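You operate a simulated robot arm through the tools that you are given. There is no shell and no other tool. Be economical: measure what you need, move in short steps, check, and stop when the job is done.

You are at the controls of a simulated robot arm. One attempt, no reset.

Task
Swap the pad's low battery pack for the charged one.
Fine: the low one goes in the purple holder; close the latch on the new one.
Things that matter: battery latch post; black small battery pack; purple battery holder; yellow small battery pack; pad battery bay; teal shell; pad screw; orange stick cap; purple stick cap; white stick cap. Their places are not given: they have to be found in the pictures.

It is judged by the outcome, as a careful person would: the job done as asked, and still so three seconds after it is handed in. It fails if anything else is knocked over, pushed out of place, dropped, spilled or broken.

Robot
A 7-joint arm with a two-finger parallel gripper, fixed in place. Base frame: the origin is at the foot of the arm, x ahead of it, y to its left, z up; the work surface is at about z = 822. Units: mm, degrees, N and s.
With the tool pointing down near the work surface it reaches from about 300 to 700 mm from the base axis. Its first joint turns from -66.0 to 66.0 degrees. Payload 1.57 kg.
Tool frame: the origin (TCP) lies between the finger pads and is the grasp point; the fingertips stand 30 mm ahead of it; z points along the fingers, y is the line along which they close. Largest opening 110 mm; finger width 24, thickness 12; the body of the gripper, 48 by 112 mm, starts 78 mm behind the TCP.
Orientation is told as [roll, pitch, yaw] about the base's x, y, z axes, in that order, counted from this pose: with the fingers straight down and closing along the base's y, the tool's x points along the base's -x, its y along +y and its z along -z.

Tools
- The arm moves only by the tool step_arm. Its argument "increments" is a list of rows, each a list of 7 numbers: the shift along the tool's x, y, z in units of 150 mm (1.0 is 150 mm), then the turn, a rotation vector about the tool's x, y, z in units of 90 degrees (1.0 is 90 degrees), then the finger opening in mm, from 0 to 110. In form: [[dx, dy, dz, wx, wy, wz, jaw], ...]. A call has 1 to 10 rows; each row is the pose to reach, as a shift and turn from the pose commanded when the call began, along the tool's axes at that moment. A call with a number of a shift or a turn outside -1 to 1 is refused whole. Each row takes 0.2 s and may step no farther than 50 mm and 8.6 degrees from the row before; otherwise, or with a gripper value out of range, the whole call is refused. Where a pose cannot be reached the arm comes as near as it can. A force on the tool above 90 N (or 10 N above the force at the start of the call, whichever is more), or a blocked arm, ends the call early, and 0.2 s more pass. The fingers move at their own pace (about 108 mm/s each) and stop on an object; they squeeze with about 40 N. The grip force told is the motor's: it shows also when the fingers shut on nothing. Time passes only in rows, and 0.2 s behind the last, so rows that repeat a pose let the fingers close. It gives the time, the measured TCP pose, the force on the tool (base axes), the opening and the grip force at its end, in the units of the frame above (readings bear some noise).
- Cameras (640 x 400 px; columns grow to the right, rows downward): "scene" is fixed at [132.9, -374.3, 1404.4]; the picture's right is [0.96, -0.26, 0.00], its down [-0.15, -0.54, -0.83] and it looks along [0.22, 0.80, -0.56] (base axes); focal length 323 px, centre (320, 200). "wrist" rides on the gripper at [-36, 0, -80] in the tool frame; the picture's right is [0.00, -1.00, 0.00], its down [0.97, 0.00, -0.24] and it looks along [0.24, 0.00, 0.97] (tool axes); focal length 218 px, centre (320, 200).
- capture(camera): a new picture of that camera. It takes no simulated time.
- point_at(camera, pixels): for up to 12 pixels [column, row] of the newest picture of that camera ("zoom" is the newest enlarged one), the place [x, y, z] in the base frame of the surface seen there, good to about 2 mm. It takes no simulated time.
- enlarge(camera, box): a new picture of the part [left, top, right, bottom] of that camera's present view, enlarged. It takes no simulated time.
- finish_job(): hands the job in; it is judged then, once.

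Work in short steps. Measure before you move; look again where a grasp or a placing could have gone wrong, and mend it. You have 80 turns and 34 pictures in all, those below and enlarged ones among them. Open the gripper and draw the arm clear of the work before you hand the job in, unless the task says otherwise; then end with one line.

The tools are called after "Call:" as a command line: name --pt "numbers of a row" for each row, then --argument value for the rest, lists and objects as JSON in quotes. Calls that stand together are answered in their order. step_arm: Moves the arm, as the interface text tells. Its arguments: {"type":"object","properties":{"increments":{"type":"array","items":{"type":"array","items":{"type":"number"}}}},"required":["increments"]} The other tools are called the same way: capture (camera) takes a picture; point_at (camera, pixels) gives the place of the surface under pixels of a picture; enlarge (camera, box) takes an enlarged picture of a part of a camera's view; finish_job () hands the job in.

At the start:

```text
t: 0.0
tool_pos: [316.3, 190.9, 1099.7]
tool_rot: [-0.1, 0.0, -0.1]
ft_force: [-0.6, -0.1, 0.5]
gripper_width: 110.0
grasp_force: 0.1
```

scene: 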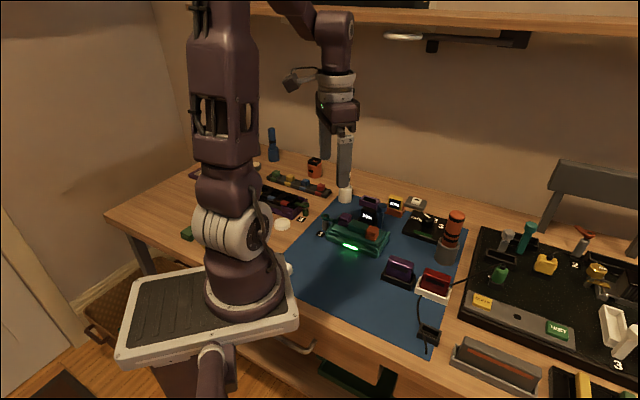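
wrist: 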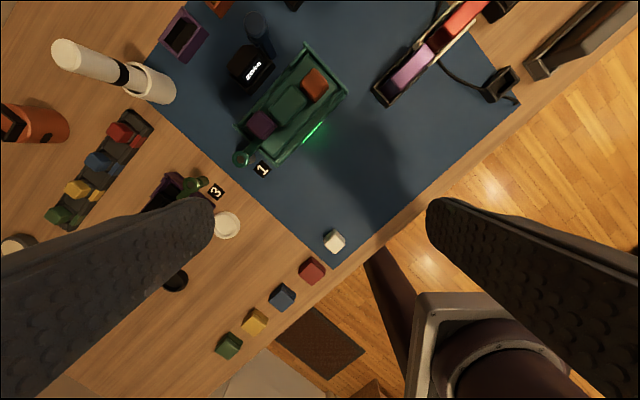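

The pad (teal) sits near scene px (360,235). I enlarge that area to identify packs, holder and latch.

Call:
enlarge --camera "scene" --box '[300, 180, 480, 300]'

Call:
enlarge --camera "wrist" --box '[140, 0, 380, 200]'

```text
3.33 times, centred on (390, 240) of scene
```

zoom: 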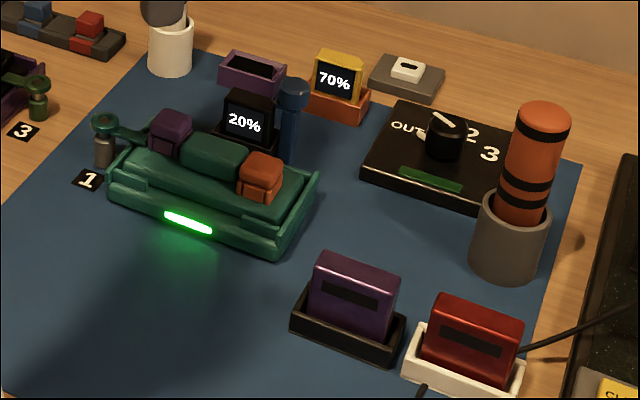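

```text
2.00 times, centred on (260, 100) of wrist
```

zoom: 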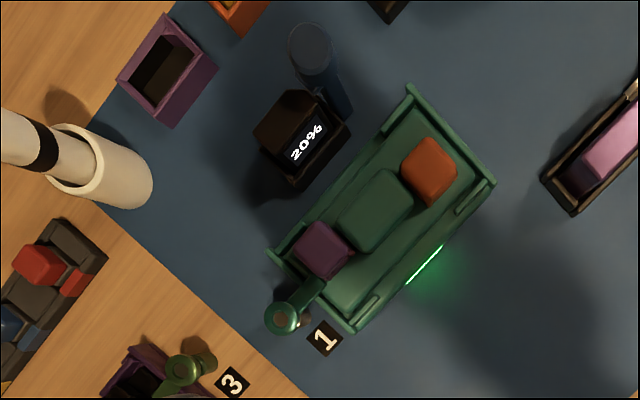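

Black 20% pack sits in the bay behind the teal shell; yellow 70% in the orange holder; purple holder is empty. I measure points in the pictures.

Call:
point_at --camera "zoom" --pixels '[[310, 45], [285, 115], [305, 145], [340, 105], [165, 65], [165, 20], [118, 80], [172, 125], [217, 70], [298, 188], [350, 130]]'

Call:
point_at --camera "scene" --pixels '[[394, 198], [395, 203], [366, 215], [383, 205], [382, 215], [371, 201], [397, 211], [416, 202]]'

```text
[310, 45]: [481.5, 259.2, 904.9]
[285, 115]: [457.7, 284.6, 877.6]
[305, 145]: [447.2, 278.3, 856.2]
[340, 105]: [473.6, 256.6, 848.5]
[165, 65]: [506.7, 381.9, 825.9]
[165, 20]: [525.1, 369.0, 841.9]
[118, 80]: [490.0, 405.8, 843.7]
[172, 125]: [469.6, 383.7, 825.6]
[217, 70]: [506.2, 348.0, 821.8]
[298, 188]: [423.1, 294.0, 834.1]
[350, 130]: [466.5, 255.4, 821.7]
```

```text
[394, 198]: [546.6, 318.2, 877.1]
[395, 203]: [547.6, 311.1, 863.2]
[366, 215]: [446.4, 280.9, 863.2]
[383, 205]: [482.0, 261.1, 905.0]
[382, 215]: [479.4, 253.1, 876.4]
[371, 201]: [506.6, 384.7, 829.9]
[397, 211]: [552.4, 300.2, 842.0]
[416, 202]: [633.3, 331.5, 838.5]
```

Move above the battery area for a closer wrist look.

Call:
step_arm --pt "-0.2 0.14 0.1 0 0 0 110" --pt "-0.4 0.28 0.2 0 0 0 110" --pt "-0.6 0.42 0.3 0 0 0 110" --pt "-0.8 0.56 0.4 0 0 0 110" --pt "-1 0.7 0.5 0 0 0 110"

Call:
capture --camera "wrist"

```text
t: 1.2
tool_pos: [465.4, 297.7, 1025.4]
tool_rot: [0.0, 0.0, 0.0]
ft_force: [-0.2, -0.8, -0.2]
gripper_width: 110.1
grasp_force: 0.1
```

```text
29 pictures are left
```

wrist: 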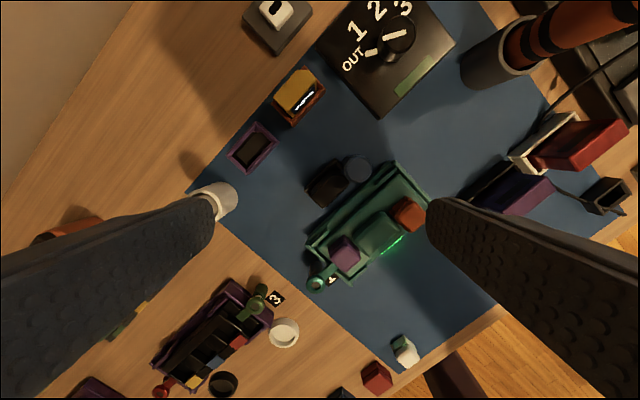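

Call:
enlarge --camera "wrist" --box '[220, 50, 440, 220]'

Call:
enlarge --camera "scene" --box '[350, 185, 425, 235]'

```text
2.35 times, centred on (330, 135) of wrist
```

zoom: 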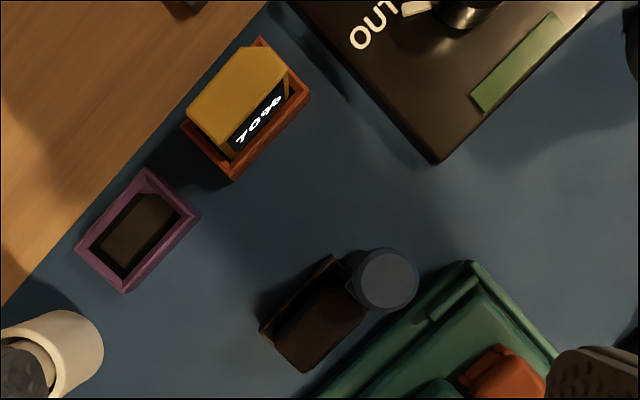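

```text
8.00 times, centred on (388, 210) of scene
```

zoom: 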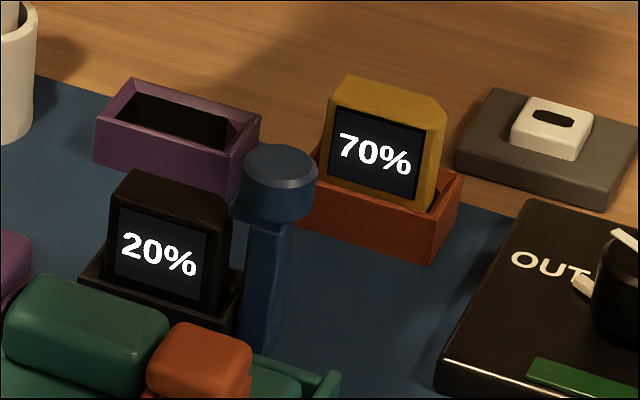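

I need to see how the blue latch works; move closer above it and look.

Call:
step_arm --pt "-0.12 -0.08 0.18 0 0 0 110" --pt "-0.23 -0.15 0.33 0 0 0 110"

Call:
enlarge --camera "wrist" --box '[200, 60, 440, 260]'

```text
t: 1.8
tool_pos: [501.9, 273.8, 976.7]
tool_rot: [0.0, 0.0, 0.0]
ft_force: [0.0, -1.2, 0.4]
gripper_width: 109.8
grasp_force: 0.0
```

```text
2.00 times, centred on (320, 160) of wrist
```

zoom: 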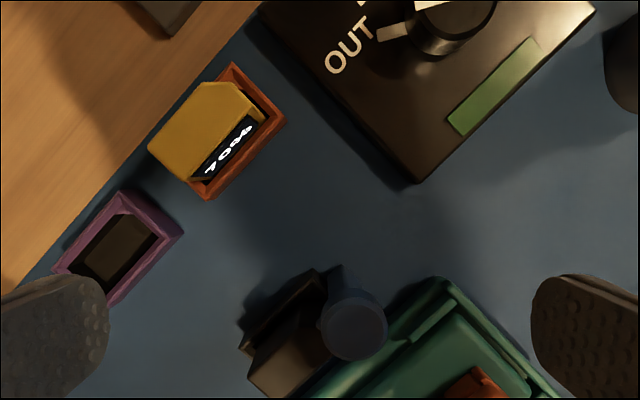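

Call:
point_at --camera "zoom" --pixels '[[355, 330], [385, 325], [320, 325], [310, 345], [275, 370], [300, 310], [335, 270], [300, 390], [315, 272], [245, 345], [205, 110], [205, 82]]'

Call:
point_at --camera "zoom" --pixels '[[150, 148], [242, 84], [265, 112], [197, 178], [232, 62], [283, 122], [207, 198], [122, 192], [182, 232], [112, 302], [110, 245], [350, 300]]'

Call:
enlarge --camera "wrist" --box '[280, 180, 410, 290]'

```text
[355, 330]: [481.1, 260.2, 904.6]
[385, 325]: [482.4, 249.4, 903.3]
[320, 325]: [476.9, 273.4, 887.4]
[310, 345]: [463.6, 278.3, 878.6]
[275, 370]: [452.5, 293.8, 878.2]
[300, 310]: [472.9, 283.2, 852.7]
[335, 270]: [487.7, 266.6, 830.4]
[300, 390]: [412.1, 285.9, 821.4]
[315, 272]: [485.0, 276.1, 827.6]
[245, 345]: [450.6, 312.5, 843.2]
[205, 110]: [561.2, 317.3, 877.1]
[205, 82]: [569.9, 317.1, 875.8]
```

```text
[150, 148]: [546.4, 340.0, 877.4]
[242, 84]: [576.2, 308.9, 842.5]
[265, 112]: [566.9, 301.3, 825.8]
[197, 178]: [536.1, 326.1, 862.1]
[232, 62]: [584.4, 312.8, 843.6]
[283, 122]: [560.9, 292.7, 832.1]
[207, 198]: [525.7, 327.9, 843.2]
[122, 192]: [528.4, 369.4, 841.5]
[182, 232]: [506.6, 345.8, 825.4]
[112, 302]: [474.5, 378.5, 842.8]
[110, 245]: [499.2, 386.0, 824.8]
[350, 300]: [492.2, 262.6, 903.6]
```

```text
3.64 times, centred on (345, 235) of wrist
```

zoom: 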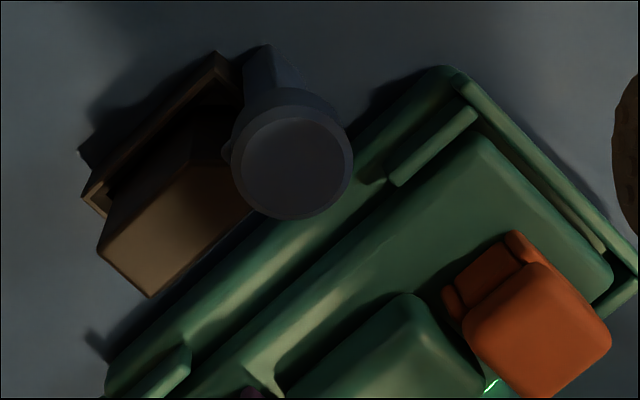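

The gripper's shadow obscures it; the scene camera's enlargement is sharp, so zoom in on the latch.

Call:
enlarge --camera "scene" --box '[358, 197, 398, 222]'

```text
16.00 times, centred on (378, 210) of scene
```

zoom: 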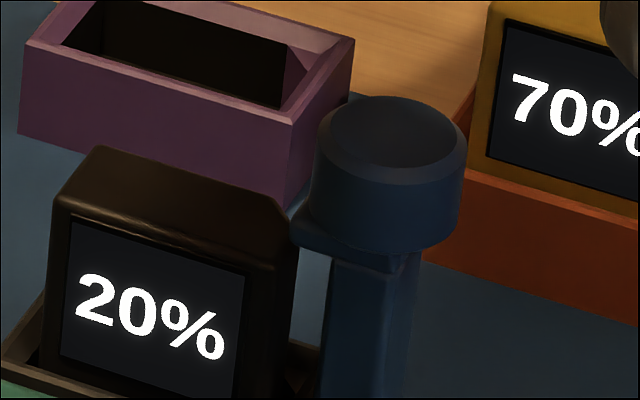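

Call:
point_at --camera "zoom" --pixels '[[294, 235], [310, 240], [350, 255], [385, 262], [415, 255], [390, 130], [385, 225], [340, 320], [385, 320], [105, 160], [265, 205], [60, 205]]'

Call:
point_at --camera "zoom" --pixels '[[285, 250], [292, 215], [245, 280], [70, 220], [10, 355], [150, 260], [30, 45], [180, 80], [350, 40], [290, 120], [285, 200], [20, 130]]'

```text
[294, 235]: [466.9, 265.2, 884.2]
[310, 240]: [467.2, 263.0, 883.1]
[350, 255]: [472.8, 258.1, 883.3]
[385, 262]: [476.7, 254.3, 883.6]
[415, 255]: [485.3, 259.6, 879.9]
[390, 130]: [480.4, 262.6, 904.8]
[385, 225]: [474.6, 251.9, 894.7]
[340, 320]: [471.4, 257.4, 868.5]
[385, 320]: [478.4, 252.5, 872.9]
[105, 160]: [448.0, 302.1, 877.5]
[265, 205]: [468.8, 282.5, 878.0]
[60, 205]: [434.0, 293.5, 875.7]
```

```text
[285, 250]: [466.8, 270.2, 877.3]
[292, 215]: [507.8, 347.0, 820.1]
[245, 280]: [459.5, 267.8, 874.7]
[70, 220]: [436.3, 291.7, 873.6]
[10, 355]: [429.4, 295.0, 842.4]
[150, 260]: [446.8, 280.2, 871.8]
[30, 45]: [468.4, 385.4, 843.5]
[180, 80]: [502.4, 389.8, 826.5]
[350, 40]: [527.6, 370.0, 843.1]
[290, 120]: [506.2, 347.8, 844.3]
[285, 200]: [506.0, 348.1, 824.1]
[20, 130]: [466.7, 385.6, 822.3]
```

Check whether the post is vertical, and where the tongue tip is relative to the pack, with a larger zoom.

Call:
enlarge --camera "scene" --box '[366, 201, 394, 231]'

```text
13.33 times, centred on (380, 216) of scene
```

zoom: 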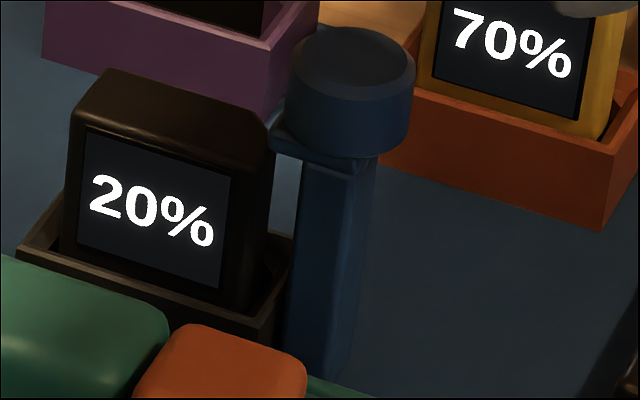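

Call:
point_at --camera "zoom" --pixels '[[305, 220], [355, 220], [372, 220], [295, 340], [335, 345], [350, 345], [272, 145], [300, 160], [230, 240], [265, 250], [270, 325], [290, 245]]'

Call:
point_at --camera "zoom" --pixels '[[225, 300], [85, 240], [20, 245], [270, 330], [150, 330], [255, 115], [115, 72], [270, 150], [265, 170], [250, 130], [80, 120], [230, 170]]'

```text
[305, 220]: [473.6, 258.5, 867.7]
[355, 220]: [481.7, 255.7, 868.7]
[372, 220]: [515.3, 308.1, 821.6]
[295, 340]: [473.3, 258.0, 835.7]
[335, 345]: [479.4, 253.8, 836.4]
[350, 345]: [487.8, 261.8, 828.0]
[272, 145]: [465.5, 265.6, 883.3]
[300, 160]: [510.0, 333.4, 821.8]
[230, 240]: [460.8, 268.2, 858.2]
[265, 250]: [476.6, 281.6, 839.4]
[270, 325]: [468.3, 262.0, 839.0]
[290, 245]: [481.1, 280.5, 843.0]
```

```text
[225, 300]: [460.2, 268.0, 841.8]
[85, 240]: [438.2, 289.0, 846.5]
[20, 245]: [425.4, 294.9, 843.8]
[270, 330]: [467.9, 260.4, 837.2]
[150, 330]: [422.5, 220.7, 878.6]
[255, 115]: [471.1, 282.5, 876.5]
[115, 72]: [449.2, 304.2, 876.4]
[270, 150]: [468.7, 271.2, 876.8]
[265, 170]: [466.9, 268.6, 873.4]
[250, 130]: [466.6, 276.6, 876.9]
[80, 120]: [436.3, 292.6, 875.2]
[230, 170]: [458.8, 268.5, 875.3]
```

The post is vertical and the tongue (z≈883) just reaches the pack's edge. I take a tilted wrist look from behind to understand the latch mechanism.

Call:
point_at --camera "scene" --pixels '[[456, 213], [456, 225], [428, 220], [440, 255]]'

Call:
step_arm --pt "-0.08 -0.015 0.04 0 0.083 0 110" --pt "-0.16 -0.03 0.08 0 0.167 0 110" --pt "-0.24 -0.045 0.12 0 0.25 0 110" --pt "-0.313 -0.06 0.13 0 0.333 0 110"

Call:
enlarge --camera "wrist" --box '[220, 100, 420, 260]'

```text
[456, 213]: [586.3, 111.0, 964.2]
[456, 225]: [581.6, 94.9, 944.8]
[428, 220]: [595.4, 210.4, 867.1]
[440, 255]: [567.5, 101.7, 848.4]
```

```text
t: 2.8
tool_pos: [522.1, 263.8, 959.4]
tool_rot: [0.0, 26.4, -0.1]
ft_force: [0.3, 0.1, 0.2]
gripper_width: 110.2
grasp_force: 0.0
out of reach, approached as far as the arm can: row 3, 4
```

```text
2.50 times, centred on (320, 180) of wrist
```

zoom: 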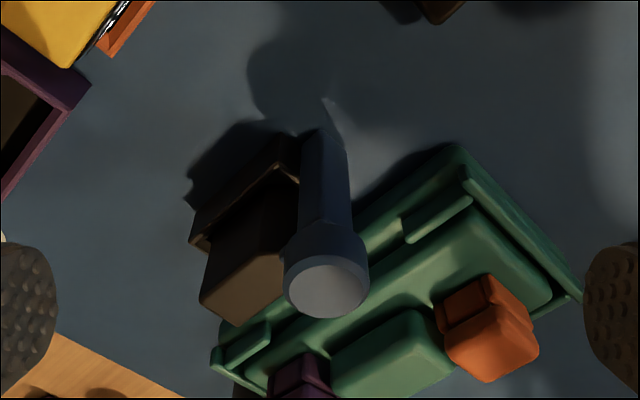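

No separate hinge visible. I undo the tilt, then will grasp the knob and probe it gently.

Call:
step_arm --pt "0.05 0.02 -0.01 0 -0.08 0 80" --pt "0.1 0.04 -0.02 0 -0.16 0 60" --pt "0.15 0.06 -0.04 0 -0.24 0 60" --pt "0.17 0.067 -0.042 0 -0.293 0 60"

```text
t: 3.8
tool_pos: [501.8, 273.1, 976.8]
tool_rot: [0.0, -0.2, 0.1]
ft_force: [0.2, -1.1, 0.1]
gripper_width: 59.7
grasp_force: 0.1
```

Now yaw to -44.5° and centre over the knob at (481,260.5), above it.

Call:
step_arm --pt "0.03 -0.014 0.02 0 0 0.083 45" --pt "0.06 -0.028 0.05 0 0 0.166 45" --pt "0.09 -0.042 0.09 0 0 0.249 45" --pt "0.11 -0.056 0.12 0 0 0.332 45" --pt "0.13 -0.07 0.15 0 0 0.415 45" --pt "0.139 -0.084 0.18 0 0 0.494 45"

Call:
capture --camera "wrist"

```text
t: 5.2
tool_pos: [481.3, 261.6, 948.5]
tool_rot: [0.1, -0.2, -44.5]
ft_force: [-0.4, -0.3, 0.4]
gripper_width: 44.9
grasp_force: 0.0
```

```text
21 pictures are left
```

wrist: 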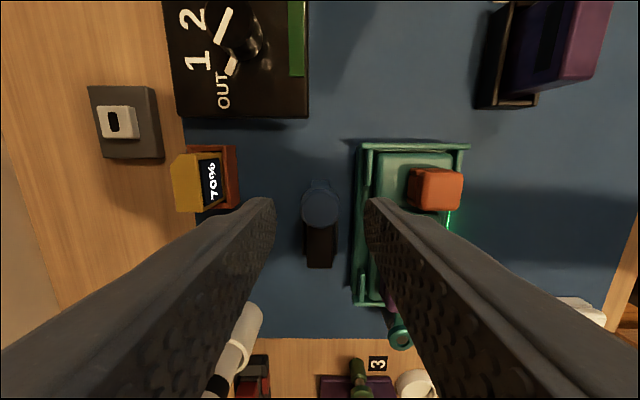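

Alignment is good: knob at (320,207) centred between the fingers. Lower to grasp the knob top.

Call:
step_arm --pt "0 0 0.1 0 0 0 45" --pt "0 0 0.19 0 0 0 45" --pt "0 0 0.19 0 0 0 20" --pt "0 0 0.19 0 0 0 20"

Call:
enlarge --camera "scene" --box '[358, 190, 406, 220]'

```text
t: 6.2
tool_pos: [481.3, 262.1, 921.3]
tool_rot: [-0.1, -0.2, -44.4]
ft_force: [-4.0, -3.1, 4.0]
gripper_width: 24.7
grasp_force: 36.7
```

```text
13.33 times, centred on (382, 205) of scene
```

zoom: 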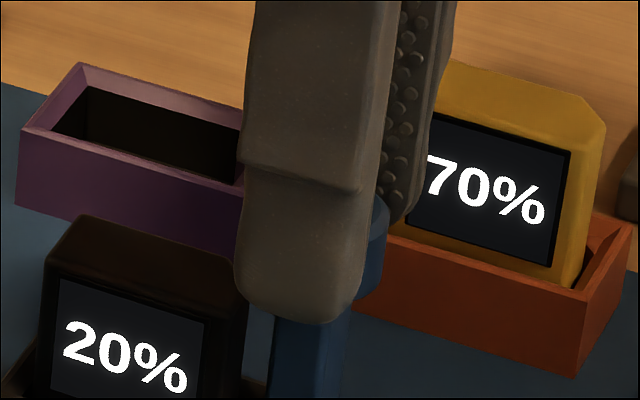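

Gripped (24.7 mm). Probe a gentle 3 mm move away from the pack (−tool x) and read the force.

Call:
step_arm --pt "-0.01 0 0 0 0 0 20" --pt "-0.02 0 0 0 0 0 20"

```text
t: 6.8
tool_pos: [482.6, 258.6, 921.3]
tool_rot: [0.0, -0.2, -44.5]
ft_force: [-5.0, -3.1, -4.0]
gripper_width: 24.7
grasp_force: 36.6
```

Little resistance: the post seems to move along this direction. Probe a few mm further and look.

Call:
step_arm --pt "-0.02 0 0 0 0 0 20" --pt "-0.04 0 0 0 0 0 20"

Call:
enlarge --camera "scene" --box '[362, 195, 402, 235]'

```text
t: 7.4
tool_pos: [488.4, 255.2, 921.2]
tool_rot: [0.1, 0.0, -44.4]
ft_force: [0.0, 1.9, -16.5]
gripper_width: 24.7
grasp_force: 36.3
```

```text
10.00 times, centred on (382, 215) of scene
```

zoom: 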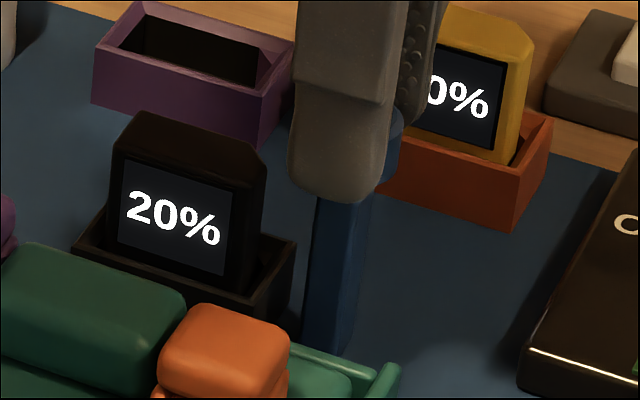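

It tilts back on a base hinge, so upright was closed. I continue along the arc to open further to about 22°.

Call:
step_arm --pt "-0.02 0 0.006 0 0 0 20" --pt "-0.04 0 0.011 0 0 0 20" --pt "-0.06 0 0.017 0 0 0 20" --pt "-0.08 0 0.023 0 0 0 20" --pt "-0.105 0 0.03 0 0 0 20"

```text
t: 8.6
tool_pos: [501.6, 238.2, 917.9]
tool_rot: [0.3, -0.6, -44.7]
ft_force: [0.2, -0.2, -0.3]
gripper_width: 20.0
grasp_force: 0.0
```

The fingers slipped off the knob (width 20, no grip). Look where the latch is.

Call:
enlarge --camera "scene" --box '[357, 190, 417, 240]'

Call:
capture --camera "wrist"

```text
8.00 times, centred on (387, 215) of scene
```

zoom: 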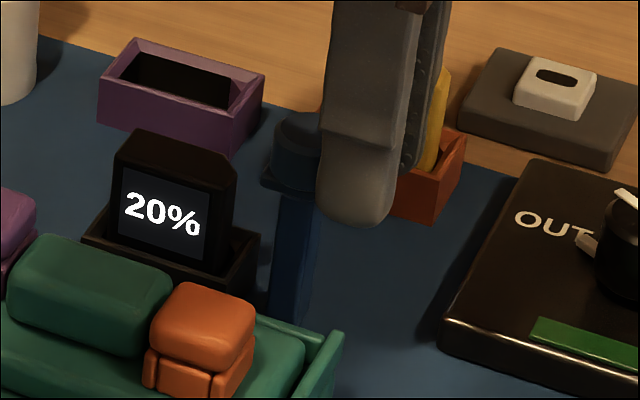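

```text
17 pictures are left
```

wrist: 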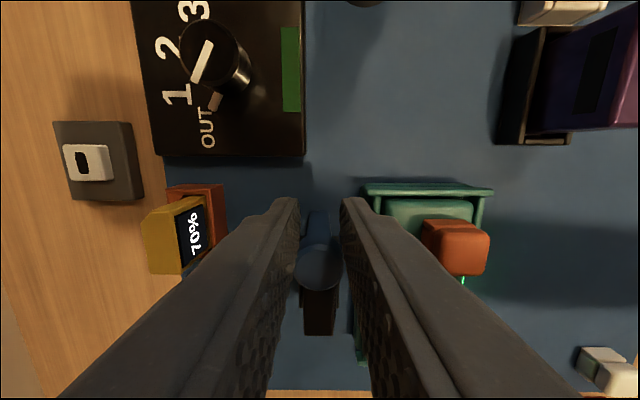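

Call:
point_at --camera "zoom" --pixels '[[265, 180], [300, 125], [290, 145], [280, 220], [310, 225], [280, 300], [305, 300], [225, 170], [310, 185]]'

```text
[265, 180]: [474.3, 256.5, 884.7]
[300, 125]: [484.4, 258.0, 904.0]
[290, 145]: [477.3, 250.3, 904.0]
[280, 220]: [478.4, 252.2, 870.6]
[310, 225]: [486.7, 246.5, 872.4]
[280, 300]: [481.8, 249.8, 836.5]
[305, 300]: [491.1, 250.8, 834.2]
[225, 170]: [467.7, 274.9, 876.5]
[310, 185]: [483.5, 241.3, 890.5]
```

The latch post slid ~12 mm and stays open (tongue tip now well clear of the pack). I check the shell's rear clearance for the front finger and purple holder interior.

Call:
point_at --camera "zoom" --pixels '[[60, 235], [100, 250], [170, 275], [265, 320], [330, 335], [85, 240], [257, 240], [200, 160], [125, 140], [115, 165]]'

Call:
point_at --camera "wrist" --pixels '[[365, 188], [378, 205], [385, 215], [305, 330], [333, 330], [335, 300], [440, 232], [360, 360]]'

```text
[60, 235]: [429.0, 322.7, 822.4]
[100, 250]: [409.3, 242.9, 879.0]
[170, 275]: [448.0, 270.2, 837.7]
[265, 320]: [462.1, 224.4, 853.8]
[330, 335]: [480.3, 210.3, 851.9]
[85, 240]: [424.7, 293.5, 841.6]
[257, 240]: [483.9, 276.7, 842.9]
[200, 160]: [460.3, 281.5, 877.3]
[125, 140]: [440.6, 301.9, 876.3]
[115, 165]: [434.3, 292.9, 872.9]
```

```text
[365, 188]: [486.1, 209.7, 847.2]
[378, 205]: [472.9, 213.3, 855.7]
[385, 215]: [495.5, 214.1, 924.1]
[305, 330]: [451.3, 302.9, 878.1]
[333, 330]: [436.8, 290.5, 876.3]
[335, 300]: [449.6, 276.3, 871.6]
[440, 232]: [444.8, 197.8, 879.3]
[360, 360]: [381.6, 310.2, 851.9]
```

Shell's rear edge is at 24 mm in front of the pack, so there is room. Raise, move over the pack centre (454.8,286.2) with opening 36.

Call:
step_arm --pt "0 0 -0.14 0 0 0 36" --pt "0 0 -0.28 0 0 0 36" --pt "0.15 0.003 -0.28 0 0 0 36" --pt "0.3 0.006 -0.28 0 0 0 36" --pt "0.447 0.01 -0.28 0 0 0 36"

Call:
capture --camera "wrist"

```text
t: 9.8
tool_pos: [451.6, 292.0, 958.6]
tool_rot: [0.2, -0.1, -44.5]
ft_force: [-1.0, 0.3, 0.5]
gripper_width: 36.0
grasp_force: 0.0
```

```text
16 pictures are left
```

wrist: 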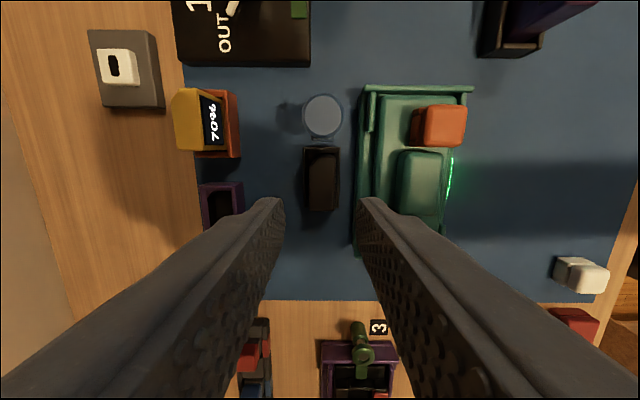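

Pack centre at column 322; shift ~6 mm in +u and 1.7 mm in −v, descend to z 880 and grip.

Call:
step_arm --pt "-0.04 -0.011 0.13 0 0 0 36" --pt "-0.04 -0.011 0.3 0 0 0 36" --pt "-0.04 -0.011 0.42 0 0 0 36" --pt "-0.04 -0.011 0.52 0 0 0 36" --pt "-0.04 -0.011 0.52 0 0 0 36"

```text
t: 11.0
tool_pos: [455.2, 283.9, 880.9]
tool_rot: [0.1, -0.1, -44.5]
ft_force: [0.1, -0.8, -0.5]
gripper_width: 35.8
grasp_force: 0.0
```

Clean descent. Nudge +1.3 mm in v and close.

Call:
step_arm --pt "0 0.008 0 0 0 0 30" --pt "0 0.008 0 0 0 0 10" --pt "0 0.008 0 0 0 0 10"

```text
t: 11.8
tool_pos: [455.6, 286.5, 882.2]
tool_rot: [0.1, -0.1, -44.4]
ft_force: [1.1, -0.6, 1.6]
gripper_width: 19.0
grasp_force: 33.1
```

Gripped 19.0 mm with low side force. Lift gently.

Call:
step_arm --pt "0 0 -0.03 0 0 0 10" --pt "0 0 -0.07 0 0 0 10" --pt "0 0 -0.12 0 0 0 10" --pt "0 0 -0.2 0 0 0 10" --pt "0 0 -0.35 0 0 0 10"

Call:
enlarge --camera "scene" --box '[345, 175, 417, 235]'

```text
t: 13.0
tool_pos: [456.9, 286.5, 931.8]
tool_rot: [0.1, -0.1, -44.4]
ft_force: [-0.4, 0.3, -0.5]
gripper_width: 19.2
grasp_force: 33.4
```

```text
6.67 times, centred on (381, 205) of scene
```

zoom: 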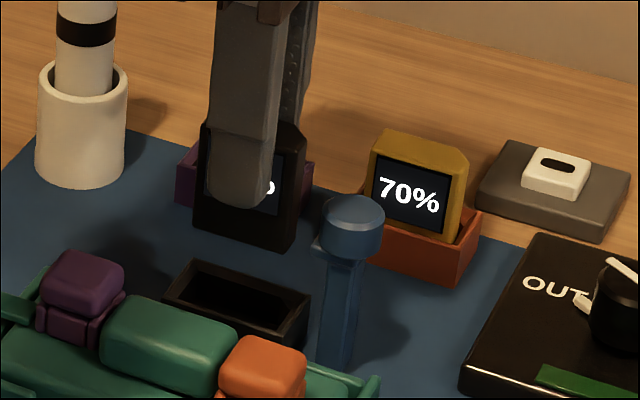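

Pack is out. Measure the empty bay's rim corners the same way as for the purple holder.

Call:
point_at --camera "zoom" --pixels '[[166, 300], [192, 260], [308, 296], [285, 340], [197, 270], [300, 299], [230, 290], [315, 245], [336, 300], [365, 300]]'

Call:
capture --camera "wrist"

```text
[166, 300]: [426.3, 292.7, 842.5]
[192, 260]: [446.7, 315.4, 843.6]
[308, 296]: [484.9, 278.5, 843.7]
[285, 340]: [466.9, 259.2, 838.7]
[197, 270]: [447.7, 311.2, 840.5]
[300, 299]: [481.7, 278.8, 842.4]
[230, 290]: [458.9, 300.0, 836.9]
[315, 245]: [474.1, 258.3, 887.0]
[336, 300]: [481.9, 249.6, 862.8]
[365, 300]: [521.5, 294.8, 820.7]
```

```text
14 pictures are left
```

wrist: 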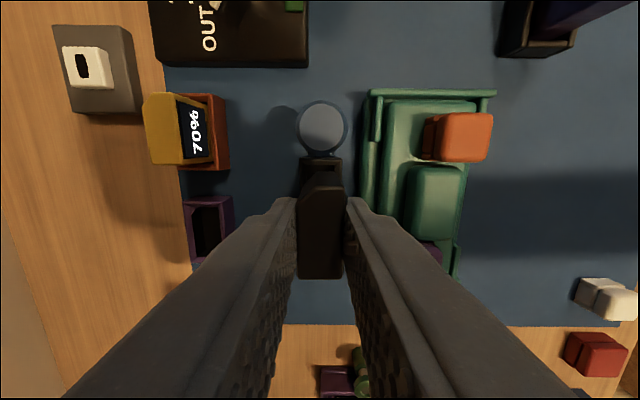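

Bay centre ≈(455.8,286.2) coincides with my grip pose; purple centre ≈(498,377.3), same orientation and key corner. Check the white cup/stick's place and TCP before traversing.

Call:
point_at --camera "scene" --pixels '[[345, 185], [351, 188], [346, 200], [345, 178], [346, 170]]'

Call:
step_arm --pt "0 0 -0.06 0 0 0 10" --pt "0 0 -0.12 0 0 0 10" --pt "0 0 -0.12 0 0 0 10"

```text
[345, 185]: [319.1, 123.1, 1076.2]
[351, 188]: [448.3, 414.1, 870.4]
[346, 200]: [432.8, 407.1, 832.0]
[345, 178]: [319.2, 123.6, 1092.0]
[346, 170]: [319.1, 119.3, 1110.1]
```

```text
t: 13.8
tool_pos: [455.9, 286.9, 950.9]
tool_rot: [0.1, -0.1, -44.5]
ft_force: [-0.7, 0.2, -0.6]
gripper_width: 19.6
grasp_force: 33.5
```

Cup is ~55 mm clear on the −u side. Traverse to above the purple holder.

Call:
step_arm --pt "0.055 0.157 0 0 0 0 10" --pt "0.111 0.313 0 0 0 0 10" --pt "0.166 0.47 0 0 0 0 10" --pt "0.222 0.627 0 0 0 0 10" --pt "0.222 0.627 0 0 0 0 10"

Call:
enlarge --camera "scene" --box '[345, 170, 417, 230]'

```text
t: 15.0
tool_pos: [498.0, 378.2, 950.9]
tool_rot: [0.1, -0.1, -44.5]
ft_force: [0.0, -0.2, 0.3]
gripper_width: 19.1
grasp_force: 33.4
```

```text
6.67 times, centred on (381, 200) of scene
```

zoom: 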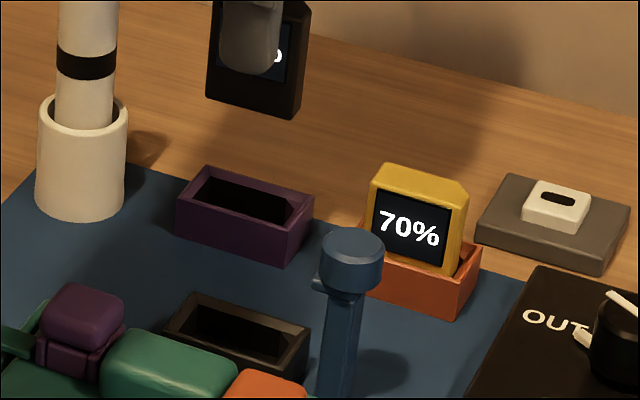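

Re-measure purple rim corners (unobstructed) to refine the offset.

Call:
point_at --camera "zoom" --pixels '[[179, 206], [207, 168], [312, 208], [286, 236], [167, 332], [193, 294], [308, 330], [282, 361], [213, 100], [290, 112], [240, 210]]'

```text
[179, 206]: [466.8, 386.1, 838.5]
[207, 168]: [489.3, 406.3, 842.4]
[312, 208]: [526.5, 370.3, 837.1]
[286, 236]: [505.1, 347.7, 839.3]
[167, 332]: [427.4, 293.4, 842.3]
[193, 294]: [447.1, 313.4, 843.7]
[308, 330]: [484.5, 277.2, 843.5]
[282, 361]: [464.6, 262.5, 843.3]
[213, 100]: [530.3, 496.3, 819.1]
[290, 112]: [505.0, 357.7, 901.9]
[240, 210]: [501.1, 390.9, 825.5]
```

Target ≈(497.3,377.5). Descend with a 1 mm correction in −v, watching force.

Call:
step_arm --pt "0 -0.006 0.1 0 0 0 10" --pt "0 -0.006 0.2 0 0 0 10" --pt "0 -0.006 0.27 0 0 0 10" --pt "0 -0.006 0.31 0 0 0 10" --pt "0 -0.006 0.35 0 0 0 10" --pt "0 -0.006 0.39 0 0 0 10"

Call:
enlarge --camera "scene" --box '[345, 175, 405, 215]'

```text
t: 16.4
tool_pos: [497.9, 377.2, 893.1]
tool_rot: [0.1, -0.1, -44.4]
ft_force: [2.1, 2.7, -0.3]
gripper_width: 19.1
grasp_force: 33.1
```

```text
10.00 times, centred on (375, 195) of scene
```

zoom: 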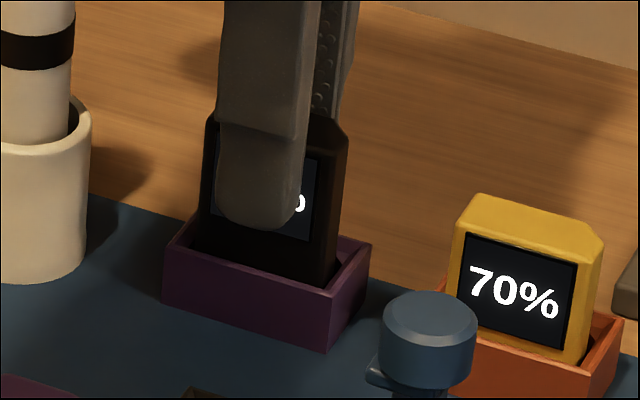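

It is inside the holder with minimal force. Lower the remaining ~11 mm in small steps.

Call:
step_arm --pt "0 0 0.02 0 0 0 10" --pt "0 0 0.04 0 0 0 10" --pt "0 0 0.058 0 0 0 10" --pt "0 0 0.068 0 0 0 10"

```text
t: 17.4
tool_pos: [497.2, 376.2, 883.4]
tool_rot: [0.1, -0.1, -44.4]
ft_force: [5.6, 4.9, 1.3]
gripper_width: 19.1
grasp_force: 33.2
```

Slight side force in +v (7 N): pack touches the front wall. Shift +0.8 mm in v and lower 1.5 mm.

Call:
step_arm --pt "0 0.005 0 0 0 0 10" --pt "0 0.006 0.006 0 0 0 10" --pt "0 0.006 0.012 0 0 0 10"

```text
t: 18.2
tool_pos: [497.3, 375.9, 881.0]
tool_rot: [0.1, 0.0, -44.4]
ft_force: [1.1, 1.2, 0.4]
gripper_width: 18.9
grasp_force: 33.4
```

Call:
step_arm --pt "0 0 0.007 0 0 0 10" --pt "0 0 0.014 0 0 0 10"

```text
t: 18.8
tool_pos: [498.1, 377.8, 879.8]
tool_rot: [0.3, -0.1, -44.4]
ft_force: [-6.5, -6.4, 31.1]
gripper_width: 19.1
grasp_force: 33.6
```

Floor contact (31 N up). Ease up 1 mm, open to 32 and retreat upward.

Call:
step_arm --pt "0 0 -0.006 0 0 0 10" --pt "0 0 -0.006 0 0 0 34" --pt "0 0 -0.006 0 0 0 34" --pt "0 0 -0.15 0 0 0 34" --pt "0 0 -0.4 0 0 0 34" --pt "0 0 -0.5 0 0 0 34"

Call:
enlarge --camera "scene" --box '[345, 180, 417, 230]'

```text
t: 20.2
tool_pos: [498.4, 378.5, 955.1]
tool_rot: [0.1, -0.2, -44.5]
ft_force: [0.9, 0.0, 0.3]
gripper_width: 34.1
grasp_force: 0.0
```

```text
8.00 times, centred on (381, 205) of scene
```

zoom: 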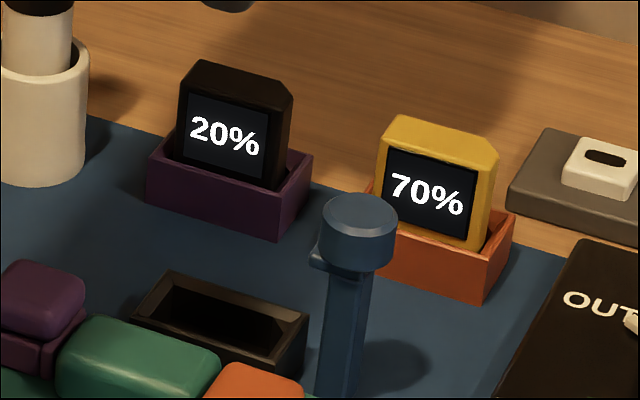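

Black pack is seated in purple. Now measure the yellow pack and orange rim.

Call:
point_at --camera "zoom" --pixels '[[395, 125], [485, 150], [497, 165], [385, 155], [475, 240], [400, 200], [512, 212], [480, 255], [490, 200], [190, 70], [280, 95], [230, 75]]'

Call:
capture --camera "wrist"

```text
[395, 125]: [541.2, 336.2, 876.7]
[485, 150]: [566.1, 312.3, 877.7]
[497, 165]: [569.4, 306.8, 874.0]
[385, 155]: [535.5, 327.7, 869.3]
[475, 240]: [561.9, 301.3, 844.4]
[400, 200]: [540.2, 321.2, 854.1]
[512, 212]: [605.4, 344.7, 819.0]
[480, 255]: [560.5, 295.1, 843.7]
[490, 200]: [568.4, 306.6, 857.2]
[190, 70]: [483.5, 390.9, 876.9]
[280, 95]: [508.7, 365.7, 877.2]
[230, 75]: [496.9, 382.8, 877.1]
```

```text
10 pictures are left
```

wrist: 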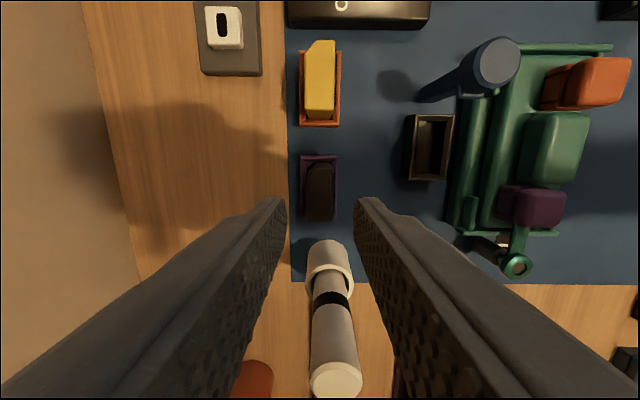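

Yellow pack centre ≈(555.2,321). Move over it.

Call:
step_arm --pt "-0.18 -0.003 0 0 0 0 36" --pt "-0.36 -0.006 0 0 0 0 36" --pt "-0.539 -0.009 0 0 0 0 36" --pt "-0.539 -0.009 0 0 0 0 36"

Call:
capture --camera "wrist"

```text
t: 21.2
tool_pos: [555.6, 321.1, 952.8]
tool_rot: [0.0, -0.1, -44.4]
ft_force: [0.3, 0.9, -0.7]
gripper_width: 35.8
grasp_force: 0.1
```

```text
9 pictures are left
```

wrist: 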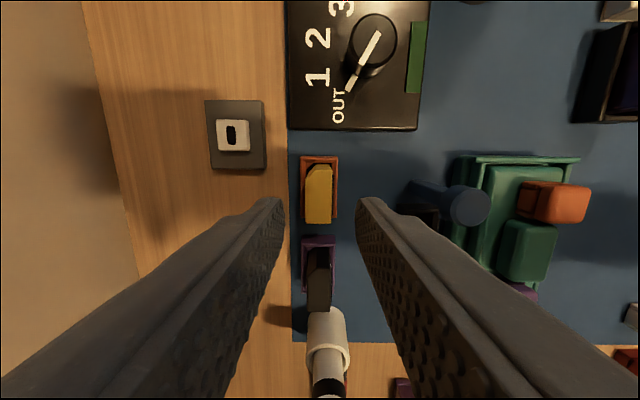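

Centred (yellow top at column ~318). Descend, checking for contact.

Call:
step_arm --pt "0 0 0.12 0 0 0 36" --pt "0 0 0.26 0 0 0 36" --pt "0 0 0.38 0 0 0 36" --pt "0 0 0.475 0 0 0 36" --pt "0 0 0.475 0 0 0 36"

Call:
step_arm --pt "0 0 0 0 0 0 24" --pt "0 0 0 0 0 0 10" --pt "0 0 0 0 0 0 10"

```text
t: 22.4
tool_pos: [554.5, 319.7, 883.4]
tool_rot: [0.1, -0.1, -44.4]
ft_force: [0.7, -0.4, -0.1]
gripper_width: 36.3
grasp_force: 0.0
```

```text
t: 23.2
tool_pos: [555.3, 319.4, 882.5]
tool_rot: [0.2, 0.0, -44.5]
ft_force: [4.1, 2.6, -1.2]
gripper_width: 19.3
grasp_force: 33.1
```

Gripped 19.3 mm. Lift.

Call:
step_arm --pt "0 0 -0.03 0 0 0 10" --pt "0 0 -0.08 0 0 0 10" --pt "0 0 -0.18 0 0 0 10" --pt "0 0 -0.34 0 0 0 10" --pt "0 0 -0.46 0 0 0 10" --pt "0 0 -0.46 0 0 0 10"

Call:
enlarge --camera "scene" --box '[345, 160, 435, 230]'

```text
t: 24.6
tool_pos: [556.2, 320.2, 951.5]
tool_rot: [0.1, -0.1, -44.4]
ft_force: [0.2, 0.1, -0.7]
gripper_width: 19.2
grasp_force: 33.4
```

```text
5.71 times, centred on (390, 195) of scene
```

zoom: 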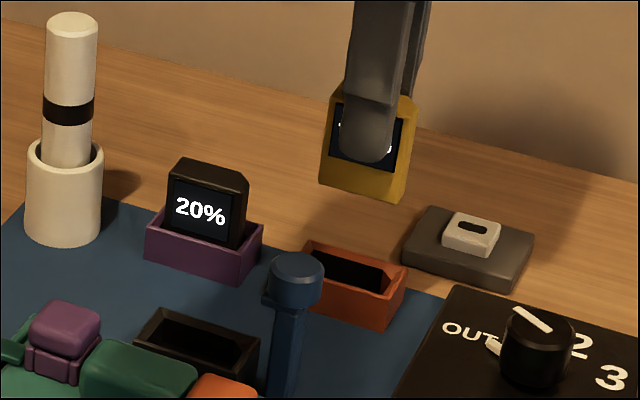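

Call:
point_at --camera "zoom" --pixels '[[323, 178], [396, 198], [333, 120], [403, 150], [408, 155], [325, 165], [315, 244], [404, 270], [385, 298], [299, 278]]'

```text
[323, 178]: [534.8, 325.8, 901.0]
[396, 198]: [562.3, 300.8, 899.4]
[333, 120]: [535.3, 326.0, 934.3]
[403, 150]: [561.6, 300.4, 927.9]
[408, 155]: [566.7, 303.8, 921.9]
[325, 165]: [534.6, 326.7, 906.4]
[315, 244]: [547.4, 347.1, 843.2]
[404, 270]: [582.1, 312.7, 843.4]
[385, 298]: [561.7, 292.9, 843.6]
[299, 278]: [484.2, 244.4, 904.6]
```

Grip is centred. Raise 24 mm to clear the knob, then traverse to above the bay.

Call:
step_arm --pt "0 0 -0.16 0 0 0 10" --pt "0.16 -0.1 -0.16 0 0 0 10" --pt "0.321 -0.25 -0.16 0 0 0 10" --pt "0.321 -0.44 -0.16 0 0 0 10" --pt "0.321 -0.63 -0.16 0 0 0 10" --pt "0.321 -0.63 -0.16 0 0 0 10"

```text
t: 26.0
tool_pos: [452.1, 284.7, 976.8]
tool_rot: [0.1, -0.1, -44.5]
ft_force: [-0.8, 0.8, -0.4]
gripper_width: 18.9
grasp_force: 33.1
```

Correct by 3.6/1.8 mm and lower to z≈915, then read again.

Call:
step_arm --pt "-0.009 0.022 0.1 0 0 0 10" --pt "-0.009 0.022 0.25 0 0 0 10" --pt "-0.009 0.022 0.37 0 0 0 10" --pt "-0.009 0.022 0.37 0 0 0 10"

Call:
enlarge --camera "scene" --box '[350, 185, 410, 230]'

```text
t: 27.0
tool_pos: [458.1, 285.5, 920.8]
tool_rot: [0.0, -0.1, -44.5]
ft_force: [-0.3, 0.5, -1.4]
gripper_width: 18.9
grasp_force: 33.4
```

```text
8.89 times, centred on (380, 208) of scene
```

zoom: 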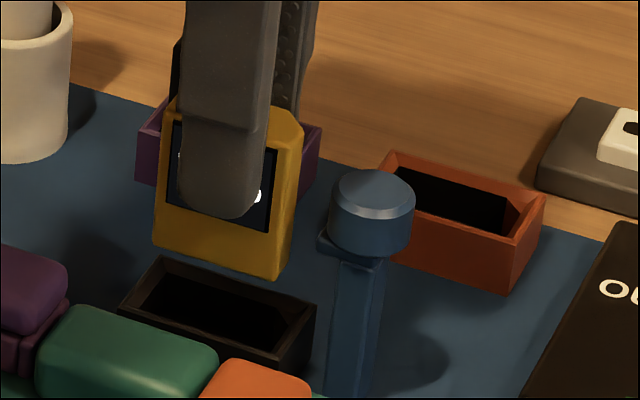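

Call:
point_at --camera "zoom" --pixels '[[160, 235], [272, 268], [175, 130], [270, 200], [290, 200], [165, 220], [240, 260], [123, 305], [162, 260], [313, 310]]'

Call:
step_arm --pt "0 0 0 0 0 0 10"

```text
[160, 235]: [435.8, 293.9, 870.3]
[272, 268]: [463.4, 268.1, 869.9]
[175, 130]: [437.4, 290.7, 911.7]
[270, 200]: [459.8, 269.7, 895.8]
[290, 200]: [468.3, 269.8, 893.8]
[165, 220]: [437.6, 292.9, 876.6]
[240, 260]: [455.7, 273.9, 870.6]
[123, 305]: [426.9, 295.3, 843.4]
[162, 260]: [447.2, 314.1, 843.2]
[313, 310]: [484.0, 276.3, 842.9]
```

```text
t: 27.4
tool_pos: [457.6, 287.5, 921.0]
tool_rot: [0.0, -0.1, -44.4]
ft_force: [-0.4, -0.2, -0.7]
gripper_width: 19.1
grasp_force: 33.7
```

Pack vs bay: u aligned, v ~0.8 mm too far back. Correct and insert.

Call:
step_arm --pt "0 -0.005 0.05 0 0 0 10" --pt "0 -0.005 0.1 0 0 0 10" --pt "0 -0.005 0.14 0 0 0 10" --pt "0 -0.005 0.18 0 0 0 10" --pt "0 -0.005 0.21 0 0 0 10"

```text
t: 28.6
tool_pos: [457.4, 286.0, 888.6]
tool_rot: [0.1, -0.1, -44.5]
ft_force: [0.4, 0.0, -0.3]
gripper_width: 18.9
grasp_force: 33.0
```

No forces; pack is well inside. Lower the last millimetres until floor contact.

Call:
step_arm --pt "0 0 0.014 0 0 0 10" --pt "0 0 0.028 0 0 0 10" --pt "0 0 0.04 0 0 0 10" --pt "0 0 0.046 0 0 0 10"

```text
t: 29.6
tool_pos: [457.9, 287.3, 882.0]
tool_rot: [0.2, -0.2, -44.4]
ft_force: [-5.3, -3.7, 22.3]
gripper_width: 19.1
grasp_force: 33.2
```

Floor contact (22 N up). Ease, open, and rise clear above the knob height.

Call:
step_arm --pt "0 0 -0.005 0 0 0 10" --pt "0 0 -0.005 0 0 0 34" --pt "0 0 -0.005 0 0 0 34" --pt "0 0 -0.15 0 0 0 34" --pt "0 0 -0.4 0 0 0 34" --pt "0 0 -0.45 0 0 0 34"

Call:
enlarge --camera "scene" --box '[350, 190, 410, 230]'

```text
t: 31.0
tool_pos: [456.9, 287.4, 948.8]
tool_rot: [0.0, -0.2, -44.4]
ft_force: [0.1, 0.3, 0.0]
gripper_width: 34.0
grasp_force: 0.0
```

```text
10.00 times, centred on (380, 210) of scene
```

zoom: 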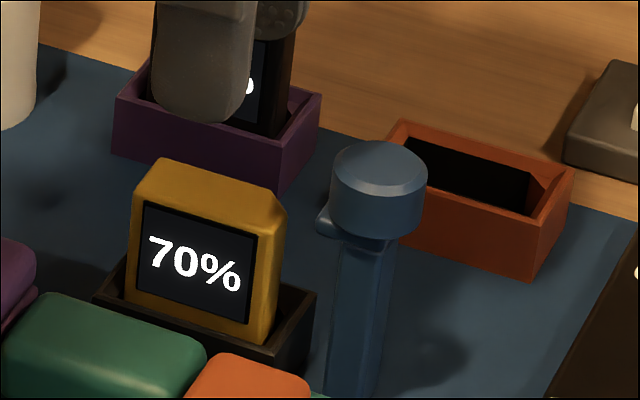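

Yellow is seated. Measure the latch's current place and pack edge.

Call:
point_at --camera "zoom" --pixels '[[380, 165], [335, 165], [425, 175], [318, 225], [335, 230], [345, 280], [380, 280], [345, 370], [283, 215], [272, 195], [165, 165], [380, 225]]'

```text
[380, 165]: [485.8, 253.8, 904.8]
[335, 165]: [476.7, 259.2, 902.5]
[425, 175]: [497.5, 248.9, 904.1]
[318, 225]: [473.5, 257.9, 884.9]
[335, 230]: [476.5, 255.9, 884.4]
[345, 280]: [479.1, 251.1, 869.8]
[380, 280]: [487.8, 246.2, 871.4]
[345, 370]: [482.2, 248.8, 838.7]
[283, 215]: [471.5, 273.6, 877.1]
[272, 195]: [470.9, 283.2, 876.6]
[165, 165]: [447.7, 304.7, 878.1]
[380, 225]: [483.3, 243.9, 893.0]
```

Latch is ~10 mm open, knob centre ≈(486.8,254.3). Move above, descend and grip the knob.

Call:
step_arm --pt "-0.15 -0.008 0 0 0 0 45" --pt "-0.297 -0.016 0 0 0 0 45" --pt "-0.297 -0.016 0.09 0 0 0 45" --pt "-0.297 -0.016 0.187 0 0 0 45" --pt "-0.297 -0.016 0.187 0 0 0 45" --pt "-0.297 -0.016 0.187 0 0 0 22" --pt "-0.297 -0.016 0.187 0 0 0 20"

```text
t: 32.6
tool_pos: [488.4, 253.5, 920.6]
tool_rot: [0.1, -0.1, -44.5]
ft_force: [0.9, 0.3, -2.4]
gripper_width: 24.5
grasp_force: 36.3
```

Gripped knob. Slide toward the pack (+tool x) in small steps by 9 mm.

Call:
step_arm --pt "0.015 0 0 0 0 0 20" --pt "0.03 0 0 0 0 0 20" --pt "0.045 0 0 0 0 0 20" --pt "0.06 0 0 0 0 0 20"

```text
t: 33.6
tool_pos: [481.2, 261.1, 919.6]
tool_rot: [0.0, -0.1, -44.3]
ft_force: [9.5, 6.1, -18.4]
gripper_width: 24.4
grasp_force: 36.3
```

Some downward pull (−18 N); relieve by lowering 1.5 mm and advance 1.5 mm more.

Call:
step_arm --pt "0 0 0.01 0 0 0 20" --pt "0.01 0 0.01 0 0 0 20"

Call:
enlarge --camera "scene" --box '[355, 192, 405, 232]'

```text
t: 34.2
tool_pos: [481.7, 261.7, 920.3]
tool_rot: [0.3, -0.2, -44.5]
ft_force: [11.1, 4.9, 4.0]
gripper_width: 24.5
grasp_force: 36.0
```

```text
10.00 times, centred on (380, 212) of scene
```

zoom: 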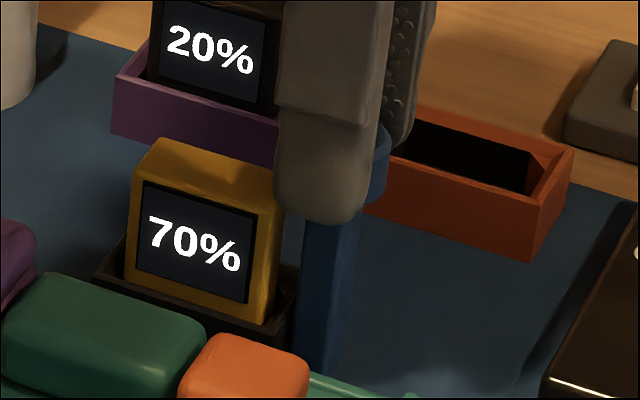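

Call:
point_at --camera "zoom" --pixels '[[310, 250], [345, 250], [303, 350], [325, 360], [382, 150], [285, 210], [300, 220]]'

Call:
step_arm --pt "0.01 0 0 0 0 0 20" --pt "0.02 0 0 0 0 0 20"

```text
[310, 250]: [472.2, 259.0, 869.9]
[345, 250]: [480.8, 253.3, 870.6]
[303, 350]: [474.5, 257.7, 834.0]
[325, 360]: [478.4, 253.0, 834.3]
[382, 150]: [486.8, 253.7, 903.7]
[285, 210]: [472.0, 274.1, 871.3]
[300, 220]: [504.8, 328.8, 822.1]
```

```text
t: 34.8
tool_pos: [480.5, 262.0, 920.8]
tool_rot: [0.3, -0.4, -44.5]
ft_force: [32.7, -3.5, 3.5]
gripper_width: 24.9
grasp_force: 36.7
```

Resistance of ~26 N at the original position: the closed stop. Relieve slightly, open and rise.

Call:
step_arm --pt "-0.008 0 0 0 0 0 20" --pt "-0.008 0 0 0 0 0 46" --pt "-0.008 0 0 0 0 0 46" --pt "-0.008 0 -0.12 0 0 0 46" --pt "-0.008 0 -0.35 0 0 0 46" --pt "-0.008 0 -0.6 0 0 0 60"

Call:
enlarge --camera "scene" --box '[355, 192, 405, 232]'

```text
t: 36.2
tool_pos: [476.8, 262.4, 1008.8]
tool_rot: [0.1, -0.1, -44.4]
ft_force: [0.0, -0.4, -0.5]
gripper_width: 60.1
grasp_force: 0.0
```

```text
10.00 times, centred on (380, 212) of scene
```

zoom: 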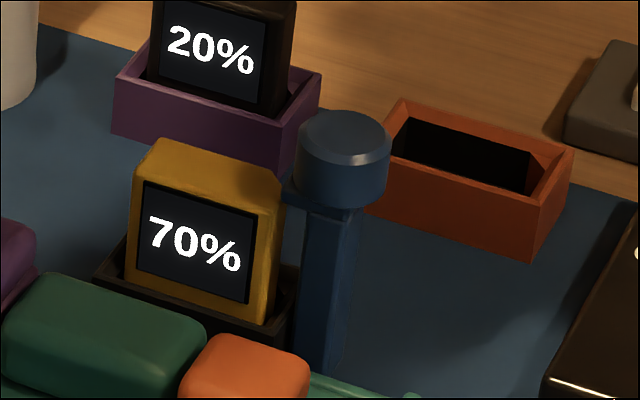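

Call:
point_at --camera "zoom" --pixels '[[284, 197], [295, 205], [345, 130], [285, 185], [310, 250], [303, 350], [355, 215], [275, 175], [155, 150], [280, 215]]'

```text
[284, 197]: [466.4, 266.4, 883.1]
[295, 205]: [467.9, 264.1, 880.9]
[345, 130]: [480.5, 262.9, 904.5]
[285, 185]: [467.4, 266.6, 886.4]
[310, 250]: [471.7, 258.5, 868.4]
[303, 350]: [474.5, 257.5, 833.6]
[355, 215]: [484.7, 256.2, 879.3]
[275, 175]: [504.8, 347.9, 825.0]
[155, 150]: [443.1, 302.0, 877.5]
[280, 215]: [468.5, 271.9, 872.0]
```

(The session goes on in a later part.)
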